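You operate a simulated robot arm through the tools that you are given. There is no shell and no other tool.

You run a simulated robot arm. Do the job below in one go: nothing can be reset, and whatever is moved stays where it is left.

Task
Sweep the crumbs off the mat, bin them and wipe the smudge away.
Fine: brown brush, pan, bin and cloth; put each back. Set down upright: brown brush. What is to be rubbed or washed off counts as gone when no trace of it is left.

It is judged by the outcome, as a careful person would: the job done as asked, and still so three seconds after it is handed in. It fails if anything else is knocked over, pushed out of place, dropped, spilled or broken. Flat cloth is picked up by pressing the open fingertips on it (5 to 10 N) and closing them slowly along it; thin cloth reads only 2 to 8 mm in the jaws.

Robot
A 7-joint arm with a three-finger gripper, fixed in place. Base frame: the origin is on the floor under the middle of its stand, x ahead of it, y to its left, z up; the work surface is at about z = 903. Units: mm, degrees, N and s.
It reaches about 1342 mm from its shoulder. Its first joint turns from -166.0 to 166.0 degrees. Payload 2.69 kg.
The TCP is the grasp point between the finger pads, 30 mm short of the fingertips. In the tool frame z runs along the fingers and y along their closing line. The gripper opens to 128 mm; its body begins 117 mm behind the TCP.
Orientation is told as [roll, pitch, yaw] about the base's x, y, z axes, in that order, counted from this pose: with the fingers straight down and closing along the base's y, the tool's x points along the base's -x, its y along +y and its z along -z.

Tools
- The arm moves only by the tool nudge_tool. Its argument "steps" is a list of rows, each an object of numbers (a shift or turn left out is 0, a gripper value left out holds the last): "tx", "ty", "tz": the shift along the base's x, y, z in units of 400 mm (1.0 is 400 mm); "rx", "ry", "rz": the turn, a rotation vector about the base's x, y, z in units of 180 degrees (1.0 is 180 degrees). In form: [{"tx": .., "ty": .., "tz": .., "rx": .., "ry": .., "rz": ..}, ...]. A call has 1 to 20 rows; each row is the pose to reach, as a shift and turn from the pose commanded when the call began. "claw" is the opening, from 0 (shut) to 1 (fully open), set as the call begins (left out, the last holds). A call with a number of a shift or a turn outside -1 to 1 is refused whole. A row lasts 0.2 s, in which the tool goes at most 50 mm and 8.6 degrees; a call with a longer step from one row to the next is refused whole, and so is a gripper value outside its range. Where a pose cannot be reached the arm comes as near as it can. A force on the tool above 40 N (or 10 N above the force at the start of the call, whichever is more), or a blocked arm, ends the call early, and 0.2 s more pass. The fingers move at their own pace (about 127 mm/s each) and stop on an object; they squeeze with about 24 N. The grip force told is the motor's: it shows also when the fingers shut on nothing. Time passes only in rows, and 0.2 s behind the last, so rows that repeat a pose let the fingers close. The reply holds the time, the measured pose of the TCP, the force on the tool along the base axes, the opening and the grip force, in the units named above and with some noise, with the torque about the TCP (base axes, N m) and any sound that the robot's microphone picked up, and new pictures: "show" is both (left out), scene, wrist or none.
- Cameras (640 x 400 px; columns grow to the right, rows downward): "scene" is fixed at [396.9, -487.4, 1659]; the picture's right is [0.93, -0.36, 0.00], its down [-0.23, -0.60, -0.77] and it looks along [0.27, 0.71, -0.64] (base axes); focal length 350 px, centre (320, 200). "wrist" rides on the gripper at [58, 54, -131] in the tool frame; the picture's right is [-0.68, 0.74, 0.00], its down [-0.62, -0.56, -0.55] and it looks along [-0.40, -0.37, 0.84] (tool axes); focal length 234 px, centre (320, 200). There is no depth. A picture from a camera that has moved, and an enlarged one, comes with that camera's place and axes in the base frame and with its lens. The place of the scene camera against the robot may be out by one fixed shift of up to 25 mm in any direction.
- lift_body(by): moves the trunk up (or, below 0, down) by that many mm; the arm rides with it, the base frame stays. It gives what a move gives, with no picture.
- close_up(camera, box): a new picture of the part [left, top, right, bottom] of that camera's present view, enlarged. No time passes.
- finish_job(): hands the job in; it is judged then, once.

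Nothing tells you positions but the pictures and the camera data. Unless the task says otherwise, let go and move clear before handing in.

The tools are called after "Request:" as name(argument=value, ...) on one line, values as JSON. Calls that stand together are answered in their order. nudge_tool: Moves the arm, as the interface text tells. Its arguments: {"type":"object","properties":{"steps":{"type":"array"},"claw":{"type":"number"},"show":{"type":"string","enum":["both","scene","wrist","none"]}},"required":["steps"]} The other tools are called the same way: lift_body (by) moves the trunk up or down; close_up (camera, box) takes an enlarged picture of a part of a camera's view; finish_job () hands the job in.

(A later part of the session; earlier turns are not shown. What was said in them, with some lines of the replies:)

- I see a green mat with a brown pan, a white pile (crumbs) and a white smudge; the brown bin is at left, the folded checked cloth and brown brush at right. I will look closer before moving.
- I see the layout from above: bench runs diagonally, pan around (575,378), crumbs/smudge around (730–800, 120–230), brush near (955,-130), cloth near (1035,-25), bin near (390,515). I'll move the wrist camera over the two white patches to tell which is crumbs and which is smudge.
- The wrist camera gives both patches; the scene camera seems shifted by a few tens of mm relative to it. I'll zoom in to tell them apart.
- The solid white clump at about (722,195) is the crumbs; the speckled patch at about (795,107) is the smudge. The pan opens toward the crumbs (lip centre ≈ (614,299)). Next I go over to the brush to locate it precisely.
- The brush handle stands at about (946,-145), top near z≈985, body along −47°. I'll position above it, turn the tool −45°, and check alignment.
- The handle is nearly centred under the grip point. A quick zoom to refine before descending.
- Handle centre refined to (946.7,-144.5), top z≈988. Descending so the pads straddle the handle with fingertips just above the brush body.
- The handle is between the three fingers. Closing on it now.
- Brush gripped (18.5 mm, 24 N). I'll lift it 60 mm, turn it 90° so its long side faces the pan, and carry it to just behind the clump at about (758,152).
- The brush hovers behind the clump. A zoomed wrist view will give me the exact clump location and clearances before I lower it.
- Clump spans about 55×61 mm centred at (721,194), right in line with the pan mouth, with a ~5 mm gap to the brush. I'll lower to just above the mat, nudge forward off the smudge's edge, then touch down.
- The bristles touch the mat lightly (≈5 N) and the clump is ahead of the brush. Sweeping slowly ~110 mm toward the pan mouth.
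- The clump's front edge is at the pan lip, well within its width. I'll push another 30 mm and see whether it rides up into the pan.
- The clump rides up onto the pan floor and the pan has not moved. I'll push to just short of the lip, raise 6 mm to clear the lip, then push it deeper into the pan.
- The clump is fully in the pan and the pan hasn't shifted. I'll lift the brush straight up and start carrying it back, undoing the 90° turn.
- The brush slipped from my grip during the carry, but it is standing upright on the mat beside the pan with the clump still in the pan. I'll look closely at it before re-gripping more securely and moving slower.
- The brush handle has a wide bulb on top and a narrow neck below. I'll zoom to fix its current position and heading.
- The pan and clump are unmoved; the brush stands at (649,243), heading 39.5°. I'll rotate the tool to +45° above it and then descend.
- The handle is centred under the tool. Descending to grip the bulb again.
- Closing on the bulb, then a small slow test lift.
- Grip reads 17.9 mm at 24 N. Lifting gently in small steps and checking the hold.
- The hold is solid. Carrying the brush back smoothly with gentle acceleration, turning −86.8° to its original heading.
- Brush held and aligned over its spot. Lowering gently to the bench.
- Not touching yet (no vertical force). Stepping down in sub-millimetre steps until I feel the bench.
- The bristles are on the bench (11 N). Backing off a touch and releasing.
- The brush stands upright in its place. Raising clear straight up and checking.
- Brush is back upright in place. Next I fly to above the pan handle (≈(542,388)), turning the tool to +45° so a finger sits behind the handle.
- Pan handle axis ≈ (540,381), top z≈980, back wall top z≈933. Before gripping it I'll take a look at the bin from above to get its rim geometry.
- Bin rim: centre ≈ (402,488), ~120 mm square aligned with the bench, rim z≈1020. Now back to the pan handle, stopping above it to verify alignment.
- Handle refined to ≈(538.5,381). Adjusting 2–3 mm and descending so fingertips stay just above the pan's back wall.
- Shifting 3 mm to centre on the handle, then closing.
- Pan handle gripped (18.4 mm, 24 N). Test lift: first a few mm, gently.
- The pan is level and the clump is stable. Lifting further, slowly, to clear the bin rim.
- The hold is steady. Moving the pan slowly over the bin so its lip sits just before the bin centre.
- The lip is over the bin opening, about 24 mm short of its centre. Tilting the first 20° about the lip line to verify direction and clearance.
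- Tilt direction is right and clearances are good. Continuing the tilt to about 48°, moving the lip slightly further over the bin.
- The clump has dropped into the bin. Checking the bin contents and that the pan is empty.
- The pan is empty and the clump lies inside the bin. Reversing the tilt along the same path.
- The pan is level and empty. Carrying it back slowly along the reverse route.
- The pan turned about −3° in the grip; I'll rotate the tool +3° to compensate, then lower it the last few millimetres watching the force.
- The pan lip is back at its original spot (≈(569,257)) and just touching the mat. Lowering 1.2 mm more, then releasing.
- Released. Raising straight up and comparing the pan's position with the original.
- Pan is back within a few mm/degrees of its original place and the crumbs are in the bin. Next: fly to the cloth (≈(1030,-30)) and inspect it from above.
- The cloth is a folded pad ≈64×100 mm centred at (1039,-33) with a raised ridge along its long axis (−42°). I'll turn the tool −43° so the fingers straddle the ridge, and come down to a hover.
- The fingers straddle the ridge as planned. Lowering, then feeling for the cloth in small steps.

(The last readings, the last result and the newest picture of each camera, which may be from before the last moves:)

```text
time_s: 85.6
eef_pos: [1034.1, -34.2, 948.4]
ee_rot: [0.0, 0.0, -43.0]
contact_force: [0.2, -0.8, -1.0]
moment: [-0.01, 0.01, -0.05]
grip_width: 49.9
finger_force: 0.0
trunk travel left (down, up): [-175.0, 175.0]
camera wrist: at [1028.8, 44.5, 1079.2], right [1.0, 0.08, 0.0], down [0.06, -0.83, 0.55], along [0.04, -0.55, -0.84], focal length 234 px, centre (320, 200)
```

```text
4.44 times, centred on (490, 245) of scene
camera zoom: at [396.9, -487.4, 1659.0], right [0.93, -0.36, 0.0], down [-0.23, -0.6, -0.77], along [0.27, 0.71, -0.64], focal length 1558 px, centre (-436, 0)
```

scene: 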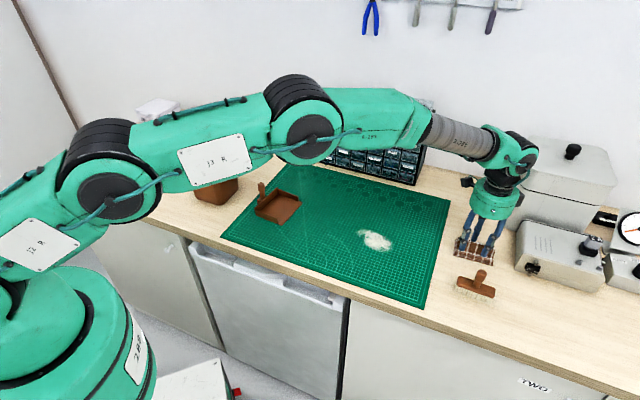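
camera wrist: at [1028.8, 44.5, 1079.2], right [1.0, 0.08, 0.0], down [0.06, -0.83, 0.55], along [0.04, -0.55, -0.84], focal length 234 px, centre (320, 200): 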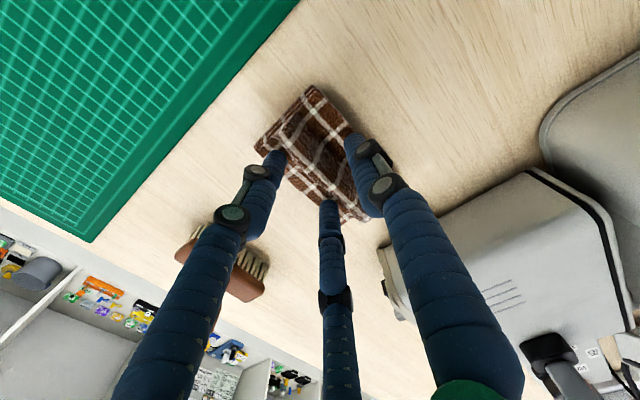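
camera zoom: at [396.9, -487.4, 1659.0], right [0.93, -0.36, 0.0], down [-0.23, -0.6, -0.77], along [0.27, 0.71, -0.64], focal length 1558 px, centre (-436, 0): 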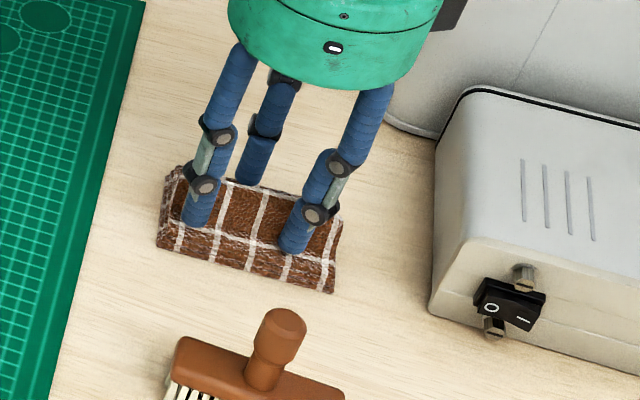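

Request:
close_up(camera="wrist", box=[230, 70, 410, 240])

Request:
nudge_tool(steps=[{"tz": -0.0025}, {"tz": -0.005}, {"tz": -0.0075}, {"tz": -0.01}, {"tz": -0.01}], show="none")

```text
2.35 times, centred on (320, 155) of wrist
camera zoom: at [1028.8, 44.5, 1079.2], right [1.0, 0.08, 0.0], down [0.06, -0.83, 0.55], along [0.04, -0.55, -0.84], focal length 551 px, centre (320, 306)
```

zoom: 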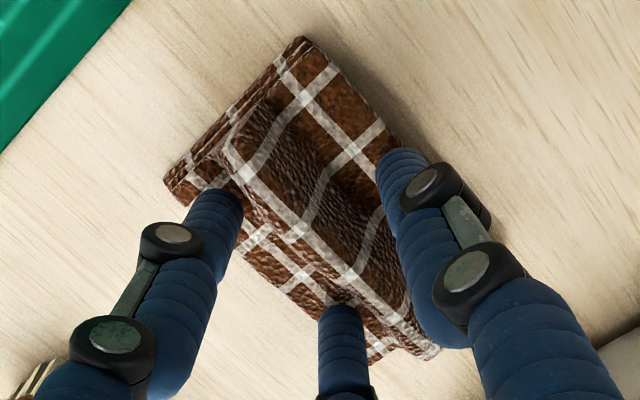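

```text
time_s: 86.8
eef_pos: [1034.5, -34.4, 944.0]
ee_rot: [0.0, 0.0, -42.9]
contact_force: [-0.2, -0.6, -0.8]
moment: [-0.02, 0.0, 0.03]
grip_width: 49.9
finger_force: 0.1
trunk travel left (down, up): [-175.0, 175.0]
```

Request:
nudge_tool(steps=[{"tz": -0.0025}, {"tz": -0.005}, {"tz": -0.0075}, {"tz": -0.0075}], show="none")

```text
time_s: 87.8
eef_pos: [1034.9, -34.8, 941.9]
ee_rot: [0.0, -0.1, -43.1]
contact_force: [-0.3, 1.5, 8.2]
moment: [0.03, 0.02, 0.02]
grip_width: 50.0
finger_force: 0.0
trunk travel left (down, up): [-175.0, 175.0]
```

Contact at 8 N on the cloth. Now closing the fingers slowly along it in small steps.

Request:
nudge_tool(steps=[{"tz": 0.0}, {"tz": 0.0}], claw=0.33, show="none")

Request:
nudge_tool(steps=[{"tz": 0.0}, {"tz": 0.0}], claw=0.28, show="wrist")

Request:
close_up(camera="wrist", box=[230, 70, 410, 240])

```text
time_s: 88.4
eef_pos: [1033.2, -35.9, 942.9]
ee_rot: [0.0, 0.0, -43.1]
contact_force: [0.7, 0.1, 11.4]
moment: [0.03, -0.02, -0.03]
grip_width: 41.6
finger_force: 0.1
trunk travel left (down, up): [-175.0, 175.0]
```

```text
time_s: 89.0
eef_pos: [1033.9, -34.9, 940.5]
ee_rot: [0.0, 0.0, -43.0]
contact_force: [-0.5, 0.8, 12.9]
moment: [0.0, 0.0, 0.02]
grip_width: 35.6
finger_force: 0.1
trunk travel left (down, up): [-175.0, 175.0]
camera wrist: at [1028.6, 44.1, 1072.9], right [1.0, 0.08, 0.0], down [0.06, -0.83, 0.55], along [0.04, -0.55, -0.84], focal length 234 px, centre (320, 200)
```

wrist: 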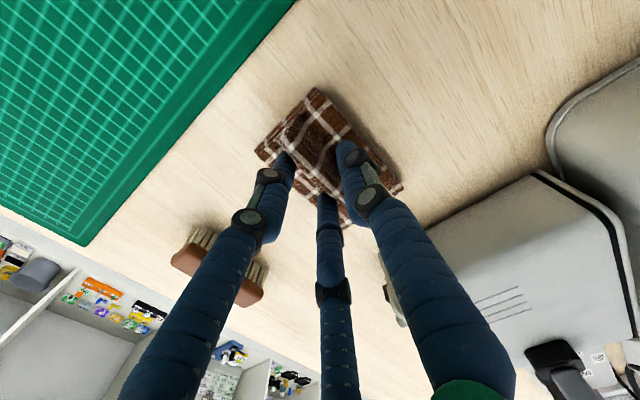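

```text
2.35 times, centred on (320, 155) of wrist
camera zoom: at [1028.6, 44.1, 1072.9], right [1.0, 0.08, 0.0], down [0.06, -0.83, 0.55], along [0.04, -0.55, -0.84], focal length 551 px, centre (320, 306)
```

zoom: 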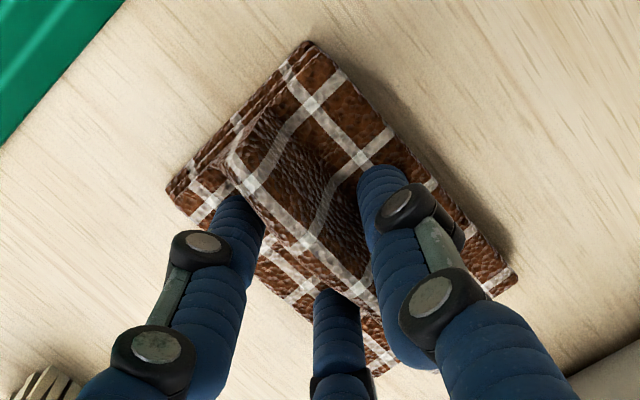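

The force crept to 13 N, so I raise half a millimetre and keep closing slowly.

Request:
nudge_tool(steps=[{"tz": 0.001}, {"tz": 0.001}], claw=0.24, show="none")

Request:
nudge_tool(steps=[{"tz": 0.0}, {"tz": 0.0}], claw=0.2, show="none")

Request:
nudge_tool(steps=[{"tz": 0.0}, {"tz": 0.0}], claw=0.16, show="wrist")

Request:
close_up(camera="wrist", box=[230, 70, 410, 240])

```text
time_s: 89.6
eef_pos: [1034.3, -35.2, 942.6]
ee_rot: [0.0, 0.0, -42.9]
contact_force: [0.2, 0.3, 10.0]
moment: [-0.03, 0.0, -0.02]
grip_width: 31.5
finger_force: 0.4
trunk travel left (down, up): [-175.0, 175.0]
```

```text
time_s: 90.2
eef_pos: [1033.1, -35.6, 942.5]
ee_rot: [0.0, 0.1, -43.0]
contact_force: [-1.1, 0.9, 9.3]
moment: [0.12, -0.02, 0.1]
grip_width: 27.2
finger_force: 24.3
trunk travel left (down, up): [-175.0, 175.0]
```

```text
time_s: 90.8
eef_pos: [1032.6, -35.2, 942.1]
ee_rot: [-0.1, 0.0, -43.0]
contact_force: [-1.4, 1.0, 8.0]
moment: [0.12, -0.03, 0.07]
grip_width: 27.4
finger_force: 23.8
trunk travel left (down, up): [-175.0, 175.0]
camera wrist: at [1028.6, 44.3, 1072.8], right [1.0, 0.08, 0.0], down [0.06, -0.83, 0.55], along [0.04, -0.55, -0.84], focal length 234 px, centre (320, 200)
```

wrist: 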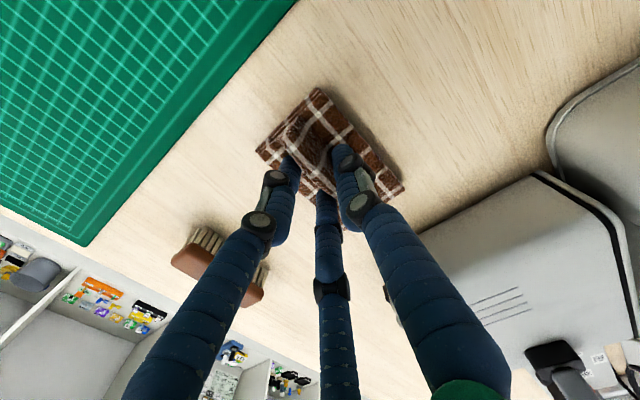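

```text
2.35 times, centred on (320, 155) of wrist
camera zoom: at [1028.6, 44.3, 1072.8], right [1.0, 0.08, 0.0], down [0.06, -0.83, 0.55], along [0.04, -0.55, -0.84], focal length 551 px, centre (320, 306)
```

zoom: 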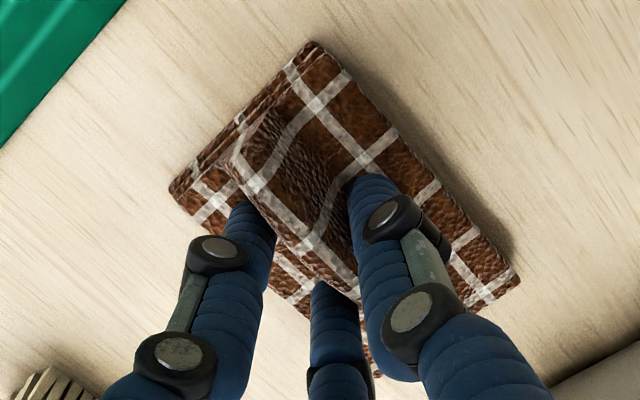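

The ridge is gripped (27 mm, 24 N). Setting full grip and lifting gently.

Request:
nudge_tool(steps=[{"tz": 0.0}, {"tz": 0.0}, {"tz": 0.003}, {"tz": 0.008}, {"tz": 0.016}, {"tz": 0.03}, {"tz": 0.045}, {"tz": 0.06}, {"tz": 0.075}, {"tz": 0.085}, {"tz": 0.09}, {"tz": 0.09}], claw=0, show="both")

Request:
close_up(camera="wrist", box=[230, 70, 410, 240])

Request:
close_up(camera="scene", box=[440, 180, 540, 290])

```text
time_s: 93.4
eef_pos: [1034.6, -34.6, 977.1]
ee_rot: [0.0, 0.0, -43.0]
contact_force: [0.0, -0.4, -0.2]
moment: [-0.01, 0.01, 0.03]
grip_width: 27.0
finger_force: 24.1
trunk travel left (down, up): [-175.0, 175.0]
camera wrist: at [1029.0, 44.5, 1107.4], right [1.0, 0.08, 0.0], down [0.06, -0.83, 0.55], along [0.04, -0.55, -0.84], focal length 234 px, centre (320, 200)
```

scene: 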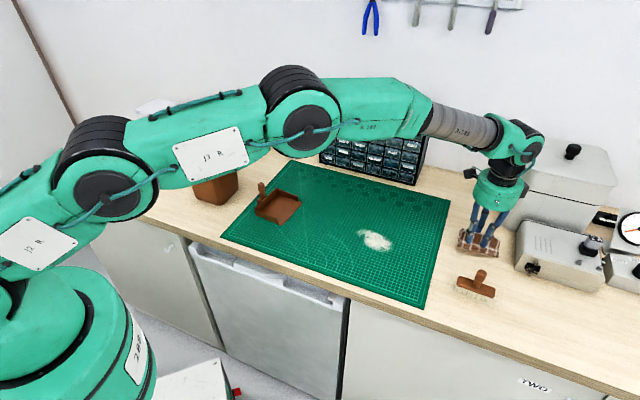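
wrist: 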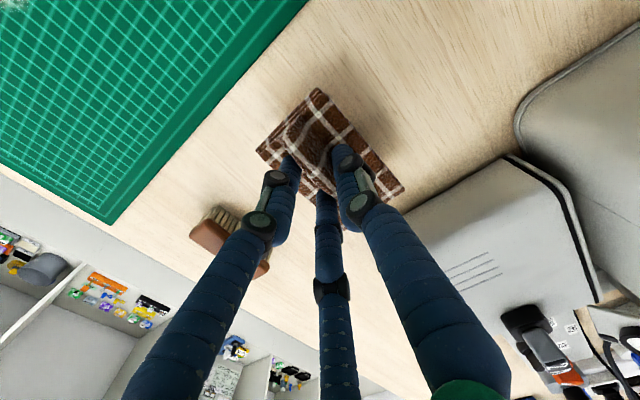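

```text
2.35 times, centred on (320, 155) of wrist
camera zoom: at [1029.0, 44.5, 1107.4], right [1.0, 0.08, 0.0], down [0.06, -0.83, 0.55], along [0.04, -0.55, -0.84], focal length 551 px, centre (320, 306)
```

zoom: 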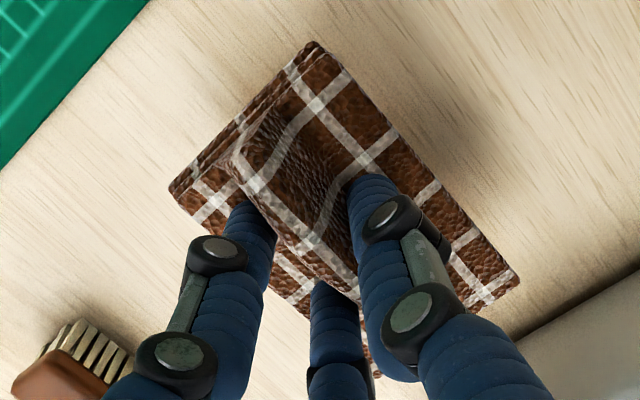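

```text
3.64 times, centred on (490, 235) of scene
camera zoom: at [396.9, -487.4, 1659.0], right [0.93, -0.36, 0.0], down [-0.23, -0.6, -0.77], along [0.27, 0.71, -0.64], focal length 1275 px, centre (-298, 73)
```

zoom: 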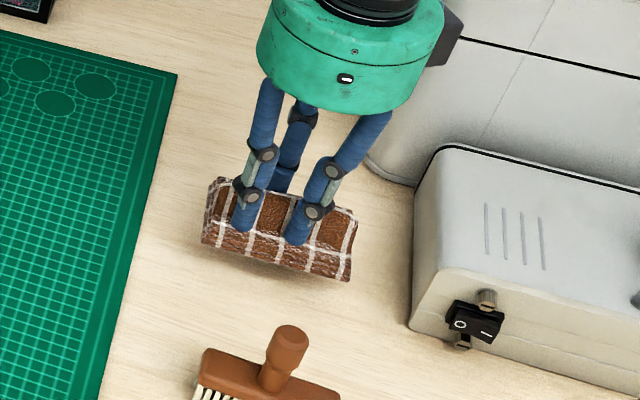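

The cloth is lifted firmly by its ridge. Carrying it slowly to above the smudge centre (≈(797,105)).

Request:
nudge_tool(steps=[{"tx": -0.0061, "ty": 0.0035}, {"tx": -0.0182, "ty": 0.0104}, {"tx": -0.0426, "ty": 0.0243}, {"tx": -0.079, "ty": 0.0451}, {"tx": -0.1216, "ty": 0.0694}, {"tx": -0.1642, "ty": 0.0937}, {"tx": -0.2067, "ty": 0.118}, {"tx": -0.2493, "ty": 0.1423}, {"tx": -0.2918, "ty": 0.1666}, {"tx": -0.3344, "ty": 0.1909}, {"tx": -0.377, "ty": 0.2151}, {"tx": -0.4195, "ty": 0.2394}, {"tx": -0.4621, "ty": 0.2637}, {"tx": -0.5046, "ty": 0.288}, {"tx": -0.5472, "ty": 0.3123}, {"tx": -0.5776, "ty": 0.3297}, {"tx": -0.5989, "ty": 0.3418}, {"tx": -0.608, "ty": 0.347}, {"tx": -0.608, "ty": 0.347}], show="both")

Request:
close_up(camera="scene", box=[310, 170, 430, 290])

Request:
close_up(camera="wrist", box=[220, 50, 420, 210])

```text
time_s: 97.4
eef_pos: [789.6, 104.6, 977.2]
ee_rot: [-0.1, 0.0, -43.0]
contact_force: [0.9, 0.0, -0.8]
moment: [-0.03, 0.04, -0.02]
grip_width: 26.9
finger_force: 24.7
trunk travel left (down, up): [-175.0, 175.0]
camera wrist: at [784.8, 183.0, 1107.0], right [1.0, 0.08, 0.0], down [0.06, -0.83, 0.55], along [0.04, -0.55, -0.84], focal length 234 px, centre (320, 200)
```

scene: 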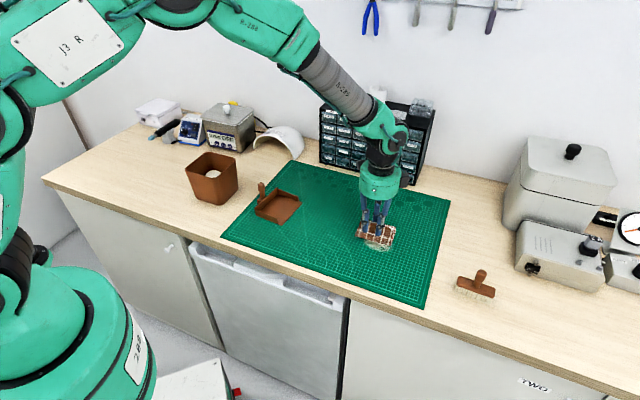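
wrist: 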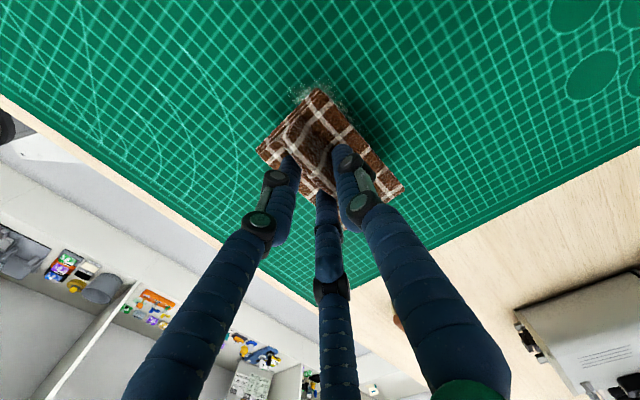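

```text
3.33 times, centred on (370, 230) of scene
camera zoom: at [396.9, -487.4, 1659.0], right [0.93, -0.36, 0.0], down [-0.23, -0.6, -0.77], along [0.27, 0.71, -0.64], focal length 1168 px, centre (153, 100)
```

zoom: 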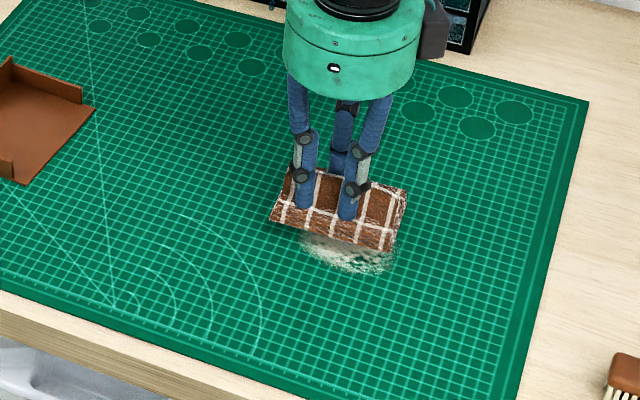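

```text
2.50 times, centred on (320, 130) of wrist
camera zoom: at [784.8, 183.0, 1107.0], right [1.0, 0.08, 0.0], down [0.06, -0.83, 0.55], along [0.04, -0.55, -0.84], focal length 585 px, centre (320, 375)
```

zoom: 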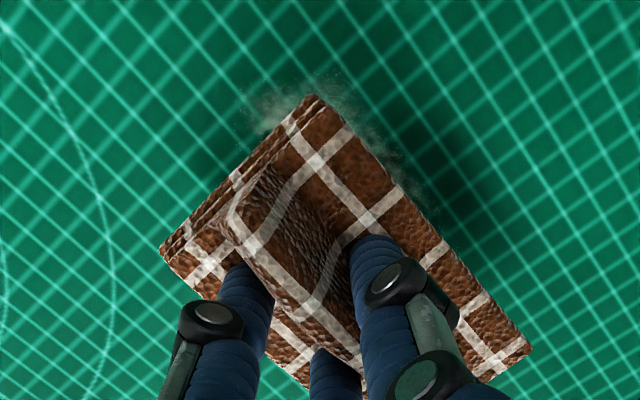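

The cloth is over the smudge. Lowering until it presses the mat with about 8 N.

Request:
nudge_tool(steps=[{"tz": -0.02}, {"tz": -0.045}, {"tz": -0.065}, {"tz": -0.077}, {"tz": -0.081}, {"tz": -0.081}], show="none")

Request:
nudge_tool(steps=[{"tz": -0.0012}, {"tz": -0.0025}, {"tz": -0.0025}], show="none")

```text
time_s: 98.8
eef_pos: [791.6, 103.1, 944.5]
ee_rot: [0.0, 0.1, -42.9]
contact_force: [-1.3, 0.6, 7.1]
moment: [0.08, -0.01, -0.02]
grip_width: 27.3
finger_force: 24.4
trunk travel left (down, up): [-175.0, 175.0]
```

```text
time_s: 99.6
eef_pos: [792.4, 103.6, 945.5]
ee_rot: [0.0, -0.1, -43.0]
contact_force: [4.1, 2.8, 12.8]
moment: [0.13, -0.17, 0.03]
grip_width: 27.3
finger_force: 24.3
trunk travel left (down, up): [-175.0, 175.0]
```

Pressing with ~10 N. Starting the wiping raster: slow overlapping strokes along the smudge.

Request:
nudge_tool(steps=[{"tx": -0.0255, "ty": 0.0275, "tz": 0.0012}, {"tx": -0.0595, "ty": 0.0641, "tz": 0.0012}, {"tx": -0.0935, "ty": 0.1008, "tz": 0.0012}, {"tx": -0.119, "ty": 0.1283, "tz": 0.0012}, {"tx": -0.1483, "ty": 0.1011, "tz": 0.0012}, {"tx": -0.1143, "ty": 0.0644, "tz": 0.0012}, {"tx": -0.0803, "ty": 0.0278, "tz": 0.0012}, {"tx": -0.0463, "ty": -0.0089, "tz": 0.0012}, {"tx": -0.0123, "ty": -0.0455, "tz": 0.0012}, {"tx": 0.0217, "ty": -0.0822, "tz": 0.0012}, {"tx": 0.0557, "ty": -0.1188, "tz": 0.0012}, {"tx": 0.0897, "ty": -0.1555, "tz": 0.0012}, {"tx": 0.0689, "ty": -0.1918, "tz": 0.0012}, {"tx": 0.0349, "ty": -0.1552, "tz": 0.0012}, {"tx": 0.0009, "ty": -0.1185, "tz": 0.0012}, {"tx": -0.0331, "ty": -0.0819, "tz": 0.0012}, {"tx": -0.0671, "ty": -0.0452, "tz": 0.0012}, {"tx": -0.1011, "ty": -0.0086, "tz": 0.0012}, {"tx": -0.1351, "ty": 0.0281, "tz": 0.0012}, {"tx": -0.1691, "ty": 0.0647, "tz": 0.0012}], show="both")

Request:
close_up(camera="scene", box=[310, 170, 430, 290])

Request:
close_up(camera="wrist", box=[220, 50, 420, 210])

```text
time_s: 103.8
eef_pos: [722.7, 129.9, 945.4]
ee_rot: [0.1, 0.1, -43.0]
contact_force: [-1.7, 0.6, 7.7]
moment: [-0.01, -0.11, 0.07]
grip_width: 27.0
finger_force: 23.8
trunk travel left (down, up): [-175.0, 175.0]
camera wrist: at [717.8, 208.4, 1075.7], right [1.0, 0.08, 0.0], down [0.07, -0.83, 0.55], along [0.04, -0.55, -0.84], focal length 234 px, centre (320, 200)
```

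scene: 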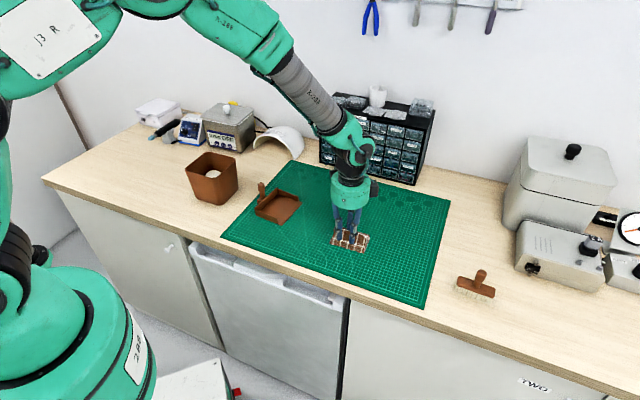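
wrist: 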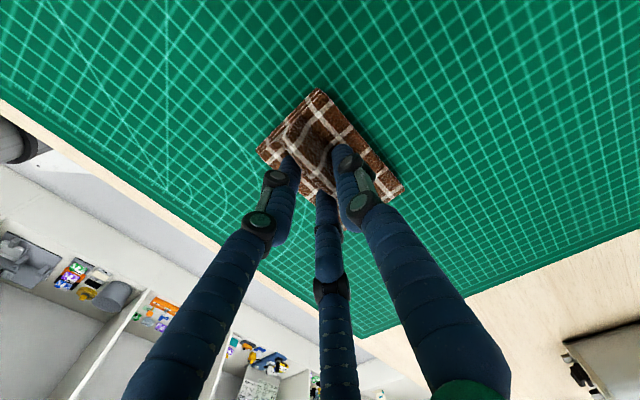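

```text
3.33 times, centred on (370, 230) of scene
camera zoom: at [396.9, -487.4, 1659.0], right [0.93, -0.36, 0.0], down [-0.23, -0.6, -0.77], along [0.27, 0.71, -0.64], focal length 1168 px, centre (153, 100)
```

zoom: 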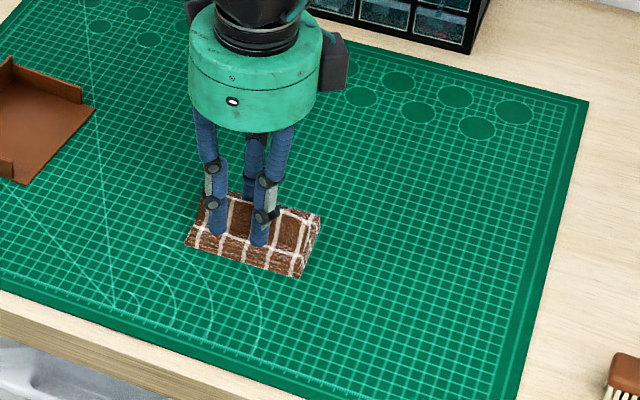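

```text
2.50 times, centred on (320, 130) of wrist
camera zoom: at [717.8, 208.4, 1075.7], right [1.0, 0.08, 0.0], down [0.07, -0.83, 0.55], along [0.04, -0.55, -0.84], focal length 585 px, centre (320, 375)
```

zoom: 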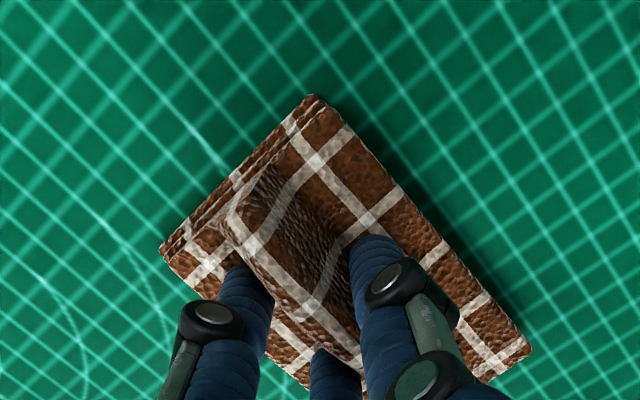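

The smudge area already looks clean. Zooming in on where it was to look for any faint trace.

Request:
close_up(camera="scene", box=[345, 210, 415, 265])

Request:
close_up(camera="wrist", box=[330, 60, 520, 280])

```text
7.27 times, centred on (380, 238) of scene
camera zoom: at [396.9, -487.4, 1659.0], right [0.93, -0.36, 0.0], down [-0.23, -0.6, -0.77], along [0.27, 0.71, -0.64], focal length 2549 px, centre (-116, -73)
```

zoom: 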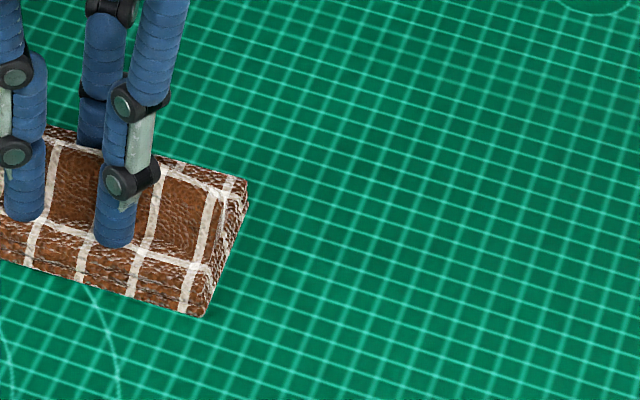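

```text
1.82 times, centred on (425, 170) of wrist
camera zoom: at [717.8, 208.4, 1075.7], right [1.0, 0.08, 0.0], down [0.07, -0.83, 0.55], along [0.04, -0.55, -0.84], focal length 426 px, centre (129, 254)
```

zoom: 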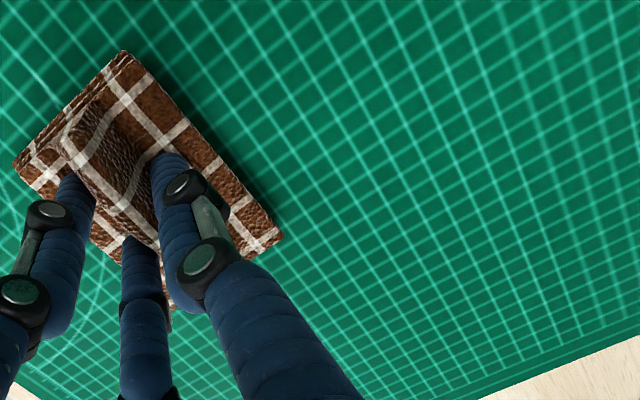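

No trace is visible, but I'll finish the rest of the raster so the upper edge and haze are covered too.

Request:
nudge_tool(steps=[{"tx": 0.0293, "ty": 0.0272}, {"tx": 0.0586, "ty": 0.0544}, {"tx": 0.088, "ty": 0.0816}, {"tx": 0.122, "ty": 0.0449}, {"tx": 0.156, "ty": 0.0083}, {"tx": 0.19, "ty": -0.0284}, {"tx": 0.224, "ty": -0.065}, {"tx": 0.258, "ty": -0.1017}, {"tx": 0.292, "ty": -0.1383}, {"tx": 0.326, "ty": -0.175}, {"tx": 0.3553, "ty": -0.1478}, {"tx": 0.3213, "ty": -0.1111}, {"tx": 0.2873, "ty": -0.0745}, {"tx": 0.2533, "ty": -0.0378}, {"tx": 0.2193, "ty": -0.0012}, {"tx": 0.1853, "ty": 0.0355}, {"tx": 0.1513, "ty": 0.0721}, {"tx": 0.1173, "ty": 0.1088}, {"tx": 0.1073, "ty": 0.0313}, {"tx": 0.1436, "ty": -0.0372}], show="scene")

```text
time_s: 108.0
eef_pos: [780.6, 114.7, 945.2]
ee_rot: [-0.1, 0.1, -42.9]
contact_force: [-0.9, 0.6, 23.6]
moment: [0.16, 0.07, -0.11]
grip_width: 27.1
finger_force: 24.4
trunk travel left (down, up): [-175.0, 175.0]
```

scene: 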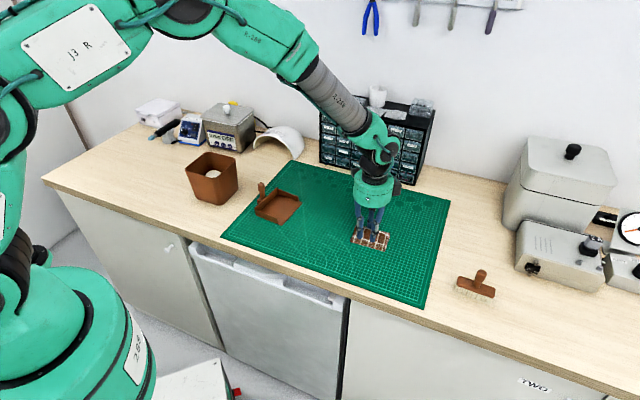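

Wiping done; lifting the cloth gently and inspecting the mat and the cloth's seating in the grip.

Request:
nudge_tool(steps=[{"tz": 0.005}, {"tz": 0.015}, {"tz": 0.03}, {"tz": 0.05}, {"tz": 0.07}, {"tz": 0.083}, {"tz": 0.09}, {"tz": 0.09}], show="both")

Request:
close_up(camera="wrist", box=[220, 50, 420, 210])

Request:
close_up(camera="scene", box=[330, 190, 420, 270])

```text
time_s: 109.8
eef_pos: [780.0, 114.6, 978.9]
ee_rot: [-0.1, 0.0, -43.0]
contact_force: [0.2, -0.1, -0.1]
moment: [-0.01, -0.01, 0.0]
grip_width: 27.1
finger_force: 24.1
trunk travel left (down, up): [-175.0, 175.0]
camera wrist: at [775.7, 194.4, 1110.2], right [1.0, 0.08, 0.0], down [0.06, -0.83, 0.55], along [0.04, -0.55, -0.84], focal length 234 px, centre (320, 200)
```

scene: 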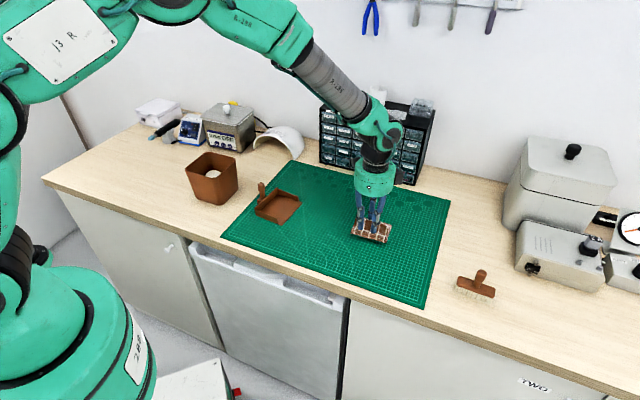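
wrist: 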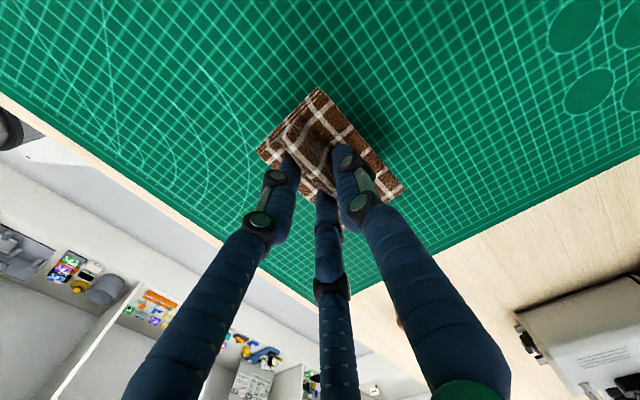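

```text
2.50 times, centred on (320, 130) of wrist
camera zoom: at [775.7, 194.4, 1110.2], right [1.0, 0.08, 0.0], down [0.06, -0.83, 0.55], along [0.04, -0.55, -0.84], focal length 585 px, centre (320, 375)
```

zoom: 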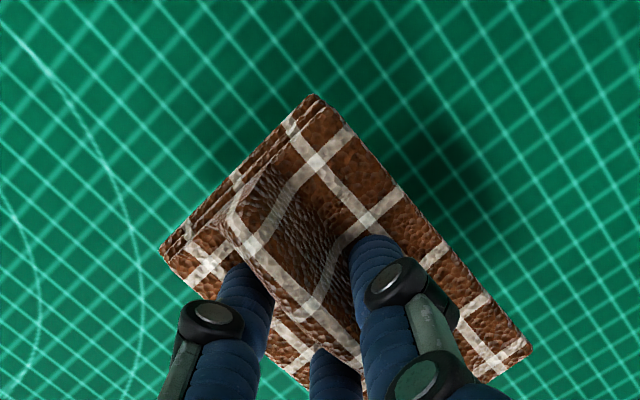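

```text
5.00 times, centred on (375, 230) of scene
camera zoom: at [396.9, -487.4, 1659.0], right [0.93, -0.36, 0.0], down [-0.23, -0.6, -0.77], along [0.27, 0.71, -0.64], focal length 1753 px, centre (45, 50)
```

zoom: 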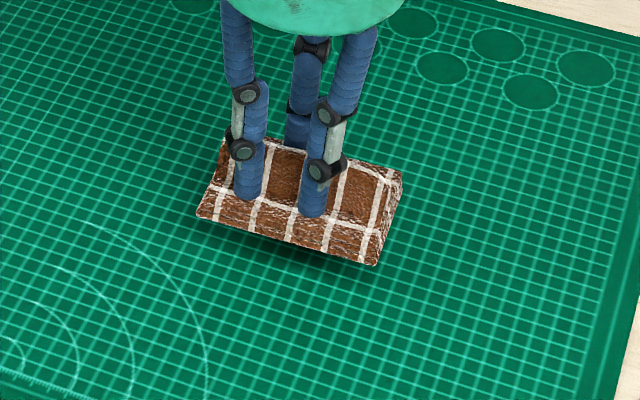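

The mat shows no trace and the cloth is still seated squarely. Carrying it back to its original spot.

Request:
nudge_tool(steps=[{"tx": 0.0063, "ty": -0.0037}, {"tx": 0.019, "ty": -0.0112}, {"tx": 0.0443, "ty": -0.0262}, {"tx": 0.0824, "ty": -0.0487}, {"tx": 0.1267, "ty": -0.0749}, {"tx": 0.171, "ty": -0.1011}, {"tx": 0.2154, "ty": -0.1273}, {"tx": 0.2597, "ty": -0.1535}, {"tx": 0.3041, "ty": -0.1798}, {"tx": 0.3484, "ty": -0.206}, {"tx": 0.3928, "ty": -0.2322}, {"tx": 0.4371, "ty": -0.2584}, {"tx": 0.4815, "ty": -0.2846}, {"tx": 0.5258, "ty": -0.3108}, {"tx": 0.5702, "ty": -0.3371}, {"tx": 0.6018, "ty": -0.3558}, {"tx": 0.624, "ty": -0.3689}, {"tx": 0.6335, "ty": -0.3745}, {"tx": 0.6335, "ty": -0.3745}], show="both")

Request:
close_up(camera="scene", box=[320, 190, 430, 280])

Request:
close_up(camera="scene", box=[440, 180, 540, 290])

```text
time_s: 113.8
eef_pos: [1035.4, -34.4, 980.7]
ee_rot: [0.0, 0.0, -43.0]
contact_force: [-0.7, 0.2, -0.7]
moment: [-0.01, 0.03, -0.01]
grip_width: 27.1
finger_force: 23.9
trunk travel left (down, up): [-175.0, 175.0]
camera wrist: at [1030.1, 44.6, 1110.9], right [1.0, 0.08, 0.0], down [0.06, -0.83, 0.55], along [0.04, -0.55, -0.84], focal length 234 px, centre (320, 200)
```

scene: 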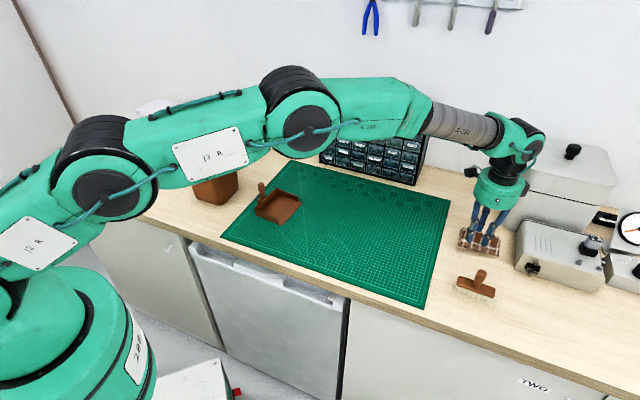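
wrist: 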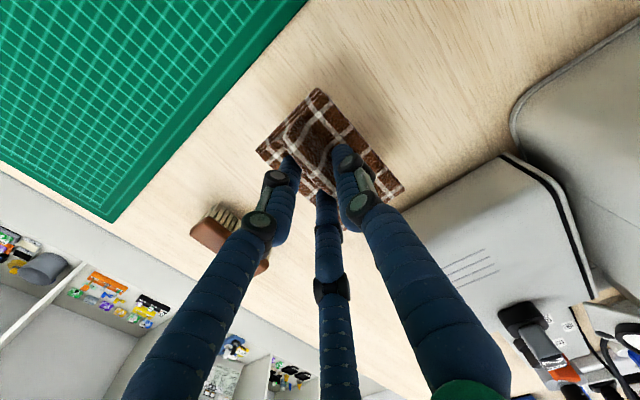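

```text
4.44 times, centred on (375, 235) of scene
camera zoom: at [396.9, -487.4, 1659.0], right [0.93, -0.36, 0.0], down [-0.23, -0.6, -0.77], along [0.27, 0.71, -0.64], focal length 1558 px, centre (76, 44)
```

zoom: 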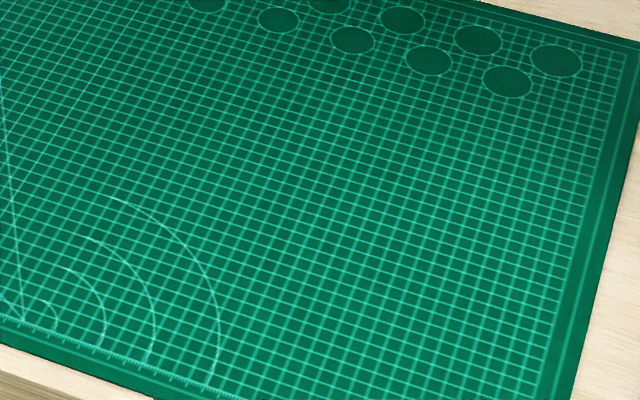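

```text
3.64 times, centred on (490, 235) of scene
camera zoom: at [396.9, -487.4, 1659.0], right [0.93, -0.36, 0.0], down [-0.23, -0.6, -0.77], along [0.27, 0.71, -0.64], focal length 1275 px, centre (-298, 73)
```

zoom: 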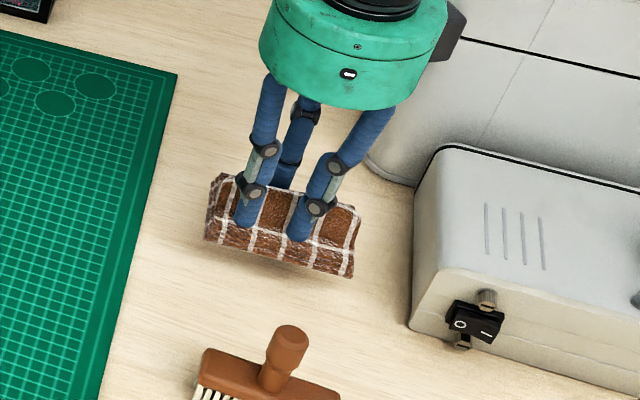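

The mat is completely clean. Lowering the cloth to the bench.

Request:
nudge_tool(steps=[{"tx": -0.0015, "ty": -0.001, "tz": -0.02}, {"tx": -0.0015, "ty": -0.001, "tz": -0.045}, {"tx": -0.0015, "ty": -0.001, "tz": -0.07}, {"tx": -0.0015, "ty": -0.001, "tz": -0.086}, {"tx": -0.0015, "ty": -0.001, "tz": -0.0925}, {"tx": -0.0015, "ty": -0.001, "tz": -0.094}, {"tx": -0.0015, "ty": -0.001, "tz": -0.094}], show="none")

Request:
nudge_tool(steps=[{"tz": -0.0012}, {"tz": -0.0025}, {"tz": -0.0025}], show="none")

```text
time_s: 115.4
eef_pos: [1034.6, -34.8, 943.5]
ee_rot: [0.0, 0.0, -43.0]
contact_force: [0.2, 0.8, 0.4]
moment: [0.01, -0.02, -0.01]
grip_width: 27.2
finger_force: 24.3
trunk travel left (down, up): [-175.0, 175.0]
```

```text
time_s: 116.2
eef_pos: [1033.9, -35.2, 942.9]
ee_rot: [0.0, 0.1, -43.0]
contact_force: [2.0, -1.4, 3.0]
moment: [0.04, -0.05, -0.05]
grip_width: 27.1
finger_force: 24.0
trunk travel left (down, up): [-175.0, 175.0]
```

The cloth is touching down (3 N). Opening a little, then rising clear.

Request:
nudge_tool(steps=[{"tz": 0.0}, {"tz": 0.0}], claw=0.27, show="none")

Request:
nudge_tool(steps=[{"tz": 0.005}, {"tz": 0.01}, {"tz": 0.01}], claw=0.36, show="wrist")

Request:
close_up(camera="scene", box=[440, 200, 540, 290])

```text
time_s: 116.8
eef_pos: [1033.7, -35.0, 942.9]
ee_rot: [-0.1, 0.1, -42.9]
contact_force: [0.6, -1.6, 7.6]
moment: [-0.04, -0.06, -0.04]
grip_width: 33.5
finger_force: 0.1
trunk travel left (down, up): [-175.0, 175.0]
```

```text
time_s: 117.6
eef_pos: [1033.1, -35.6, 945.9]
ee_rot: [0.0, 0.0, -42.9]
contact_force: [-0.4, 0.5, -0.5]
moment: [0.02, 0.02, 0.01]
grip_width: 46.0
finger_force: 0.0
trunk travel left (down, up): [-175.0, 175.0]
camera wrist: at [1027.8, 43.9, 1075.8], right [1.0, 0.08, 0.0], down [0.06, -0.83, 0.55], along [0.04, -0.55, -0.84], focal length 234 px, centre (320, 200)
```

wrist: 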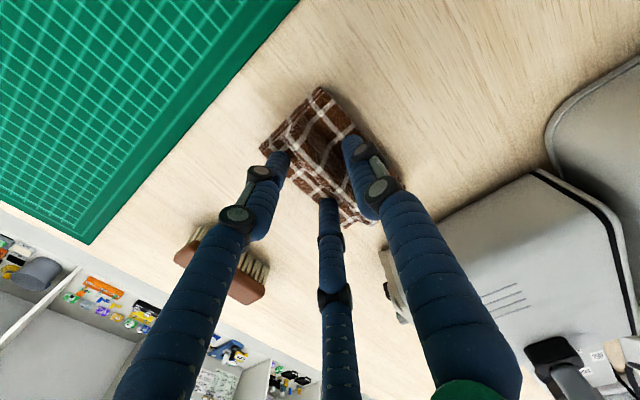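

```text
4.44 times, centred on (490, 245) of scene
camera zoom: at [396.9, -487.4, 1659.0], right [0.93, -0.36, 0.0], down [-0.23, -0.6, -0.77], along [0.27, 0.71, -0.64], focal length 1558 px, centre (-436, 0)
```

zoom: 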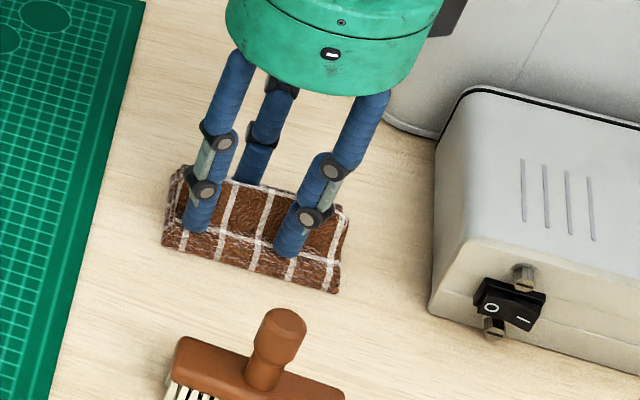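

Cloth released flat in its place. Rising clear and checking the whole scene.

Request:
nudge_tool(steps=[{"tz": 0.02}, {"tz": 0.06}, {"tz": 0.13}, {"tz": 0.23}, {"tz": 0.35}, {"tz": 0.47}, {"tz": 0.55}, {"tz": 0.55}], claw=0.4, show="both")

Request:
close_up(camera="scene", box=[420, 220, 540, 310])

Request:
close_up(camera="scene", box=[220, 150, 460, 310])

```text
time_s: 119.4
eef_pos: [1034.0, -36.1, 1164.1]
ee_rot: [0.0, -0.1, -43.0]
contact_force: [0.2, 0.6, -0.1]
moment: [0.03, 0.01, 0.02]
grip_width: 51.0
finger_force: 0.1
trunk travel left (down, up): [-175.0, 175.0]
camera wrist: at [1028.2, 43.0, 1295.2], right [1.0, 0.08, 0.0], down [0.06, -0.83, 0.55], along [0.04, -0.55, -0.84], focal length 234 px, centre (320, 200)
```

scene: 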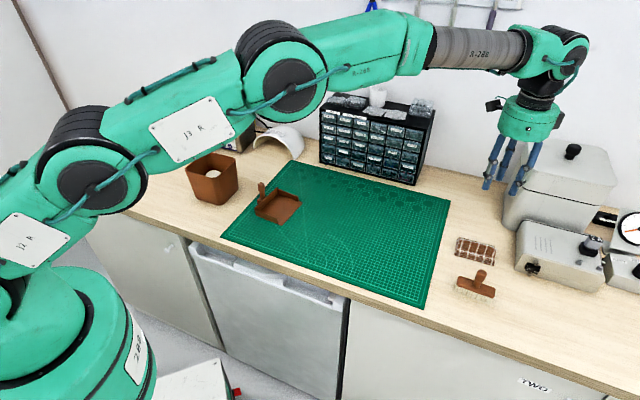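
wrist: 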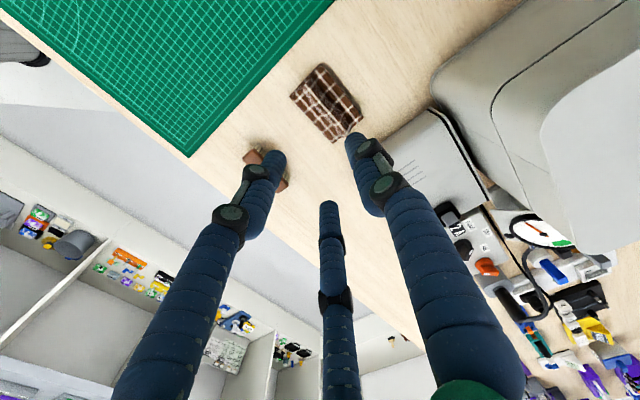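

```text
4.44 times, centred on (480, 265) of scene
camera zoom: at [396.9, -487.4, 1659.0], right [0.93, -0.36, 0.0], down [-0.23, -0.6, -0.77], along [0.27, 0.71, -0.64], focal length 1558 px, centre (-391, -89)
```

zoom: 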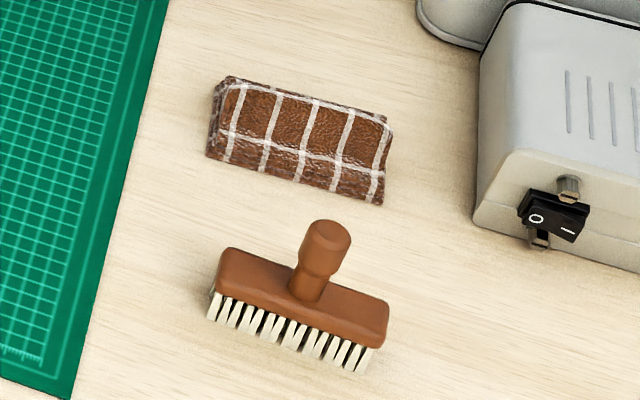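

```text
2.50 times, centred on (340, 230) of scene
camera zoom: at [396.9, -487.4, 1659.0], right [0.93, -0.36, 0.0], down [-0.23, -0.6, -0.77], along [0.27, 0.71, -0.64], focal length 876 px, centre (270, 125)
```

zoom: 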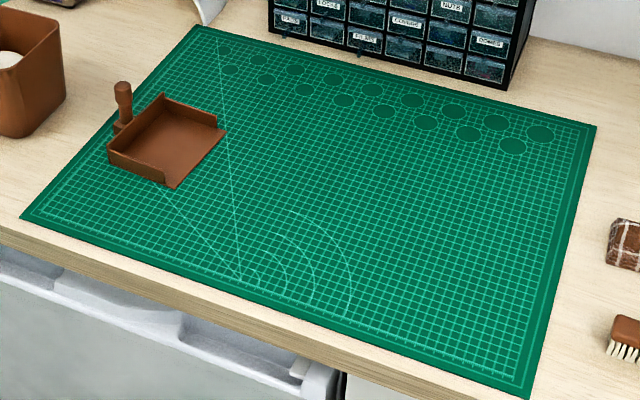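

Everything appears back in place. I'll move the arm back over toward its start pose, taking one last close look at the mat, pan and bin from above.

Request:
nudge_tool(steps=[{"tx": -0.09, "ty": 0.04, "tz": 0.03, "rz": 0.024}, {"tx": -0.18, "ty": 0.08, "tz": 0.06, "rz": 0.048}, {"tx": -0.27, "ty": 0.12, "tz": 0.09, "rz": 0.072}, {"tx": -0.36, "ty": 0.16, "tz": 0.12, "rz": 0.096}, {"tx": -0.45, "ty": 0.2, "tz": 0.15, "rz": 0.12}, {"tx": -0.54, "ty": 0.24, "tz": 0.18, "rz": 0.144}, {"tx": -0.63, "ty": 0.28, "tz": 0.21, "rz": 0.168}, {"tx": -0.72, "ty": 0.32, "tz": 0.24, "rz": 0.192}, {"tx": -0.81, "ty": 0.36, "tz": 0.27, "rz": 0.216}, {"tx": -0.9, "ty": 0.4, "tz": 0.3, "rz": 0.239}, {"tx": -0.9, "ty": 0.4, "tz": 0.3, "rz": 0.239}], claw=0.8, show="both")

Request:
close_up(camera="wrist", box=[240, 20, 460, 220])

Request:
close_up(camera="scene", box=[320, 190, 430, 280])

Request:
close_up(camera="scene", box=[180, 130, 310, 230])

```text
time_s: 121.8
eef_pos: [671.8, 126.1, 1287.3]
ee_rot: [0.0, 0.0, 0.1]
contact_force: [0.9, -0.1, 0.0]
moment: [-0.01, -0.06, -0.03]
grip_width: 102.4
finger_force: 0.0
trunk travel left (down, up): [-175.0, 175.0]
camera wrist: at [613.1, 180.2, 1417.5], right [0.68, 0.74, 0.0], down [0.62, -0.56, 0.55], along [0.4, -0.37, -0.84], focal length 234 px, centre (320, 200)
```

scene: 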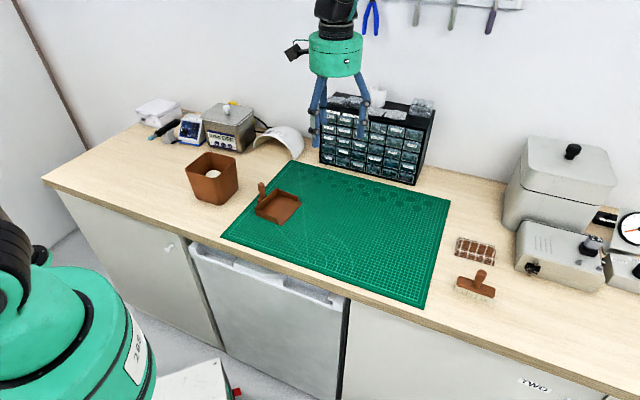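
wrist: 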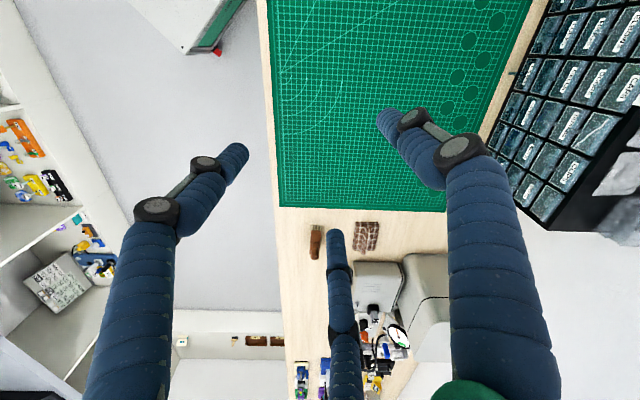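

```text
2.00 times, centred on (350, 120) of wrist
camera zoom: at [613.1, 180.2, 1417.5], right [0.68, 0.74, 0.0], down [0.62, -0.56, 0.55], along [0.4, -0.37, -0.84], focal length 468 px, centre (260, 360)
```

zoom: 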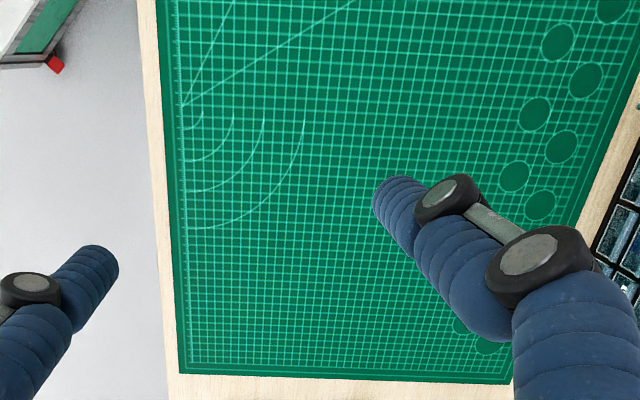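

```text
4.44 times, centred on (375, 235) of scene
camera zoom: at [396.9, -487.4, 1659.0], right [0.93, -0.36, 0.0], down [-0.23, -0.6, -0.77], along [0.27, 0.71, -0.64], focal length 1558 px, centre (76, 44)
```

zoom: 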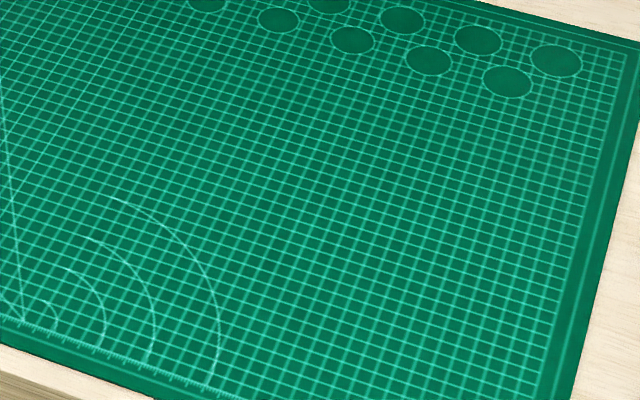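

```text
4.00 times, centred on (245, 180) of scene
camera zoom: at [396.9, -487.4, 1659.0], right [0.93, -0.36, 0.0], down [-0.23, -0.6, -0.77], along [0.27, 0.71, -0.64], focal length 1402 px, centre (620, 280)
```

zoom: 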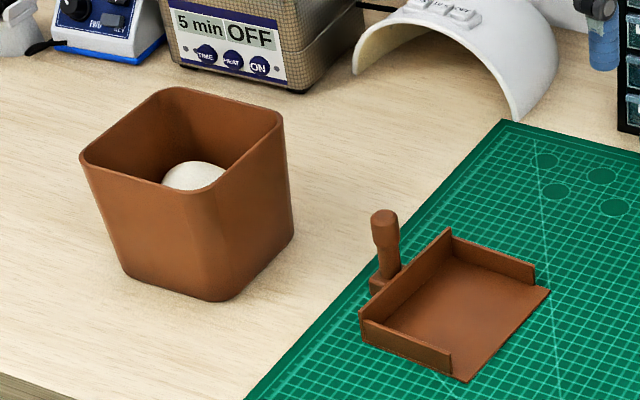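

I can see a clean mat, the crumbs in the bin, and the bin unmoved. The brush is upright at its spot, and the pan and cloth are back where they were, the pan within a few mm and degrees. The gripper is empty and clear, so I'm handing in.

Request:
finish_job()

```text
The job is handed in.
```

The crumbs are off the mat and in the bin, and the smudge is gone. I checked the mat from both cameras and saw no trace.

- **Brush:** it is back at its place, standing upright. It slipped out of the grip once, just after sweeping, and landed upright on the mat. I picked it up again and carried it back more slowly.
- **Pan:** it is back at its spot, within a few millimetres and turned about 3 degrees from where it started.
- **Cloth:** it is folded flat in its original place.
- **Bin:** I never moved it.

The gripper was empty and clear of everything when I handed in. I saw nothing else knocked over or pushed out of place.
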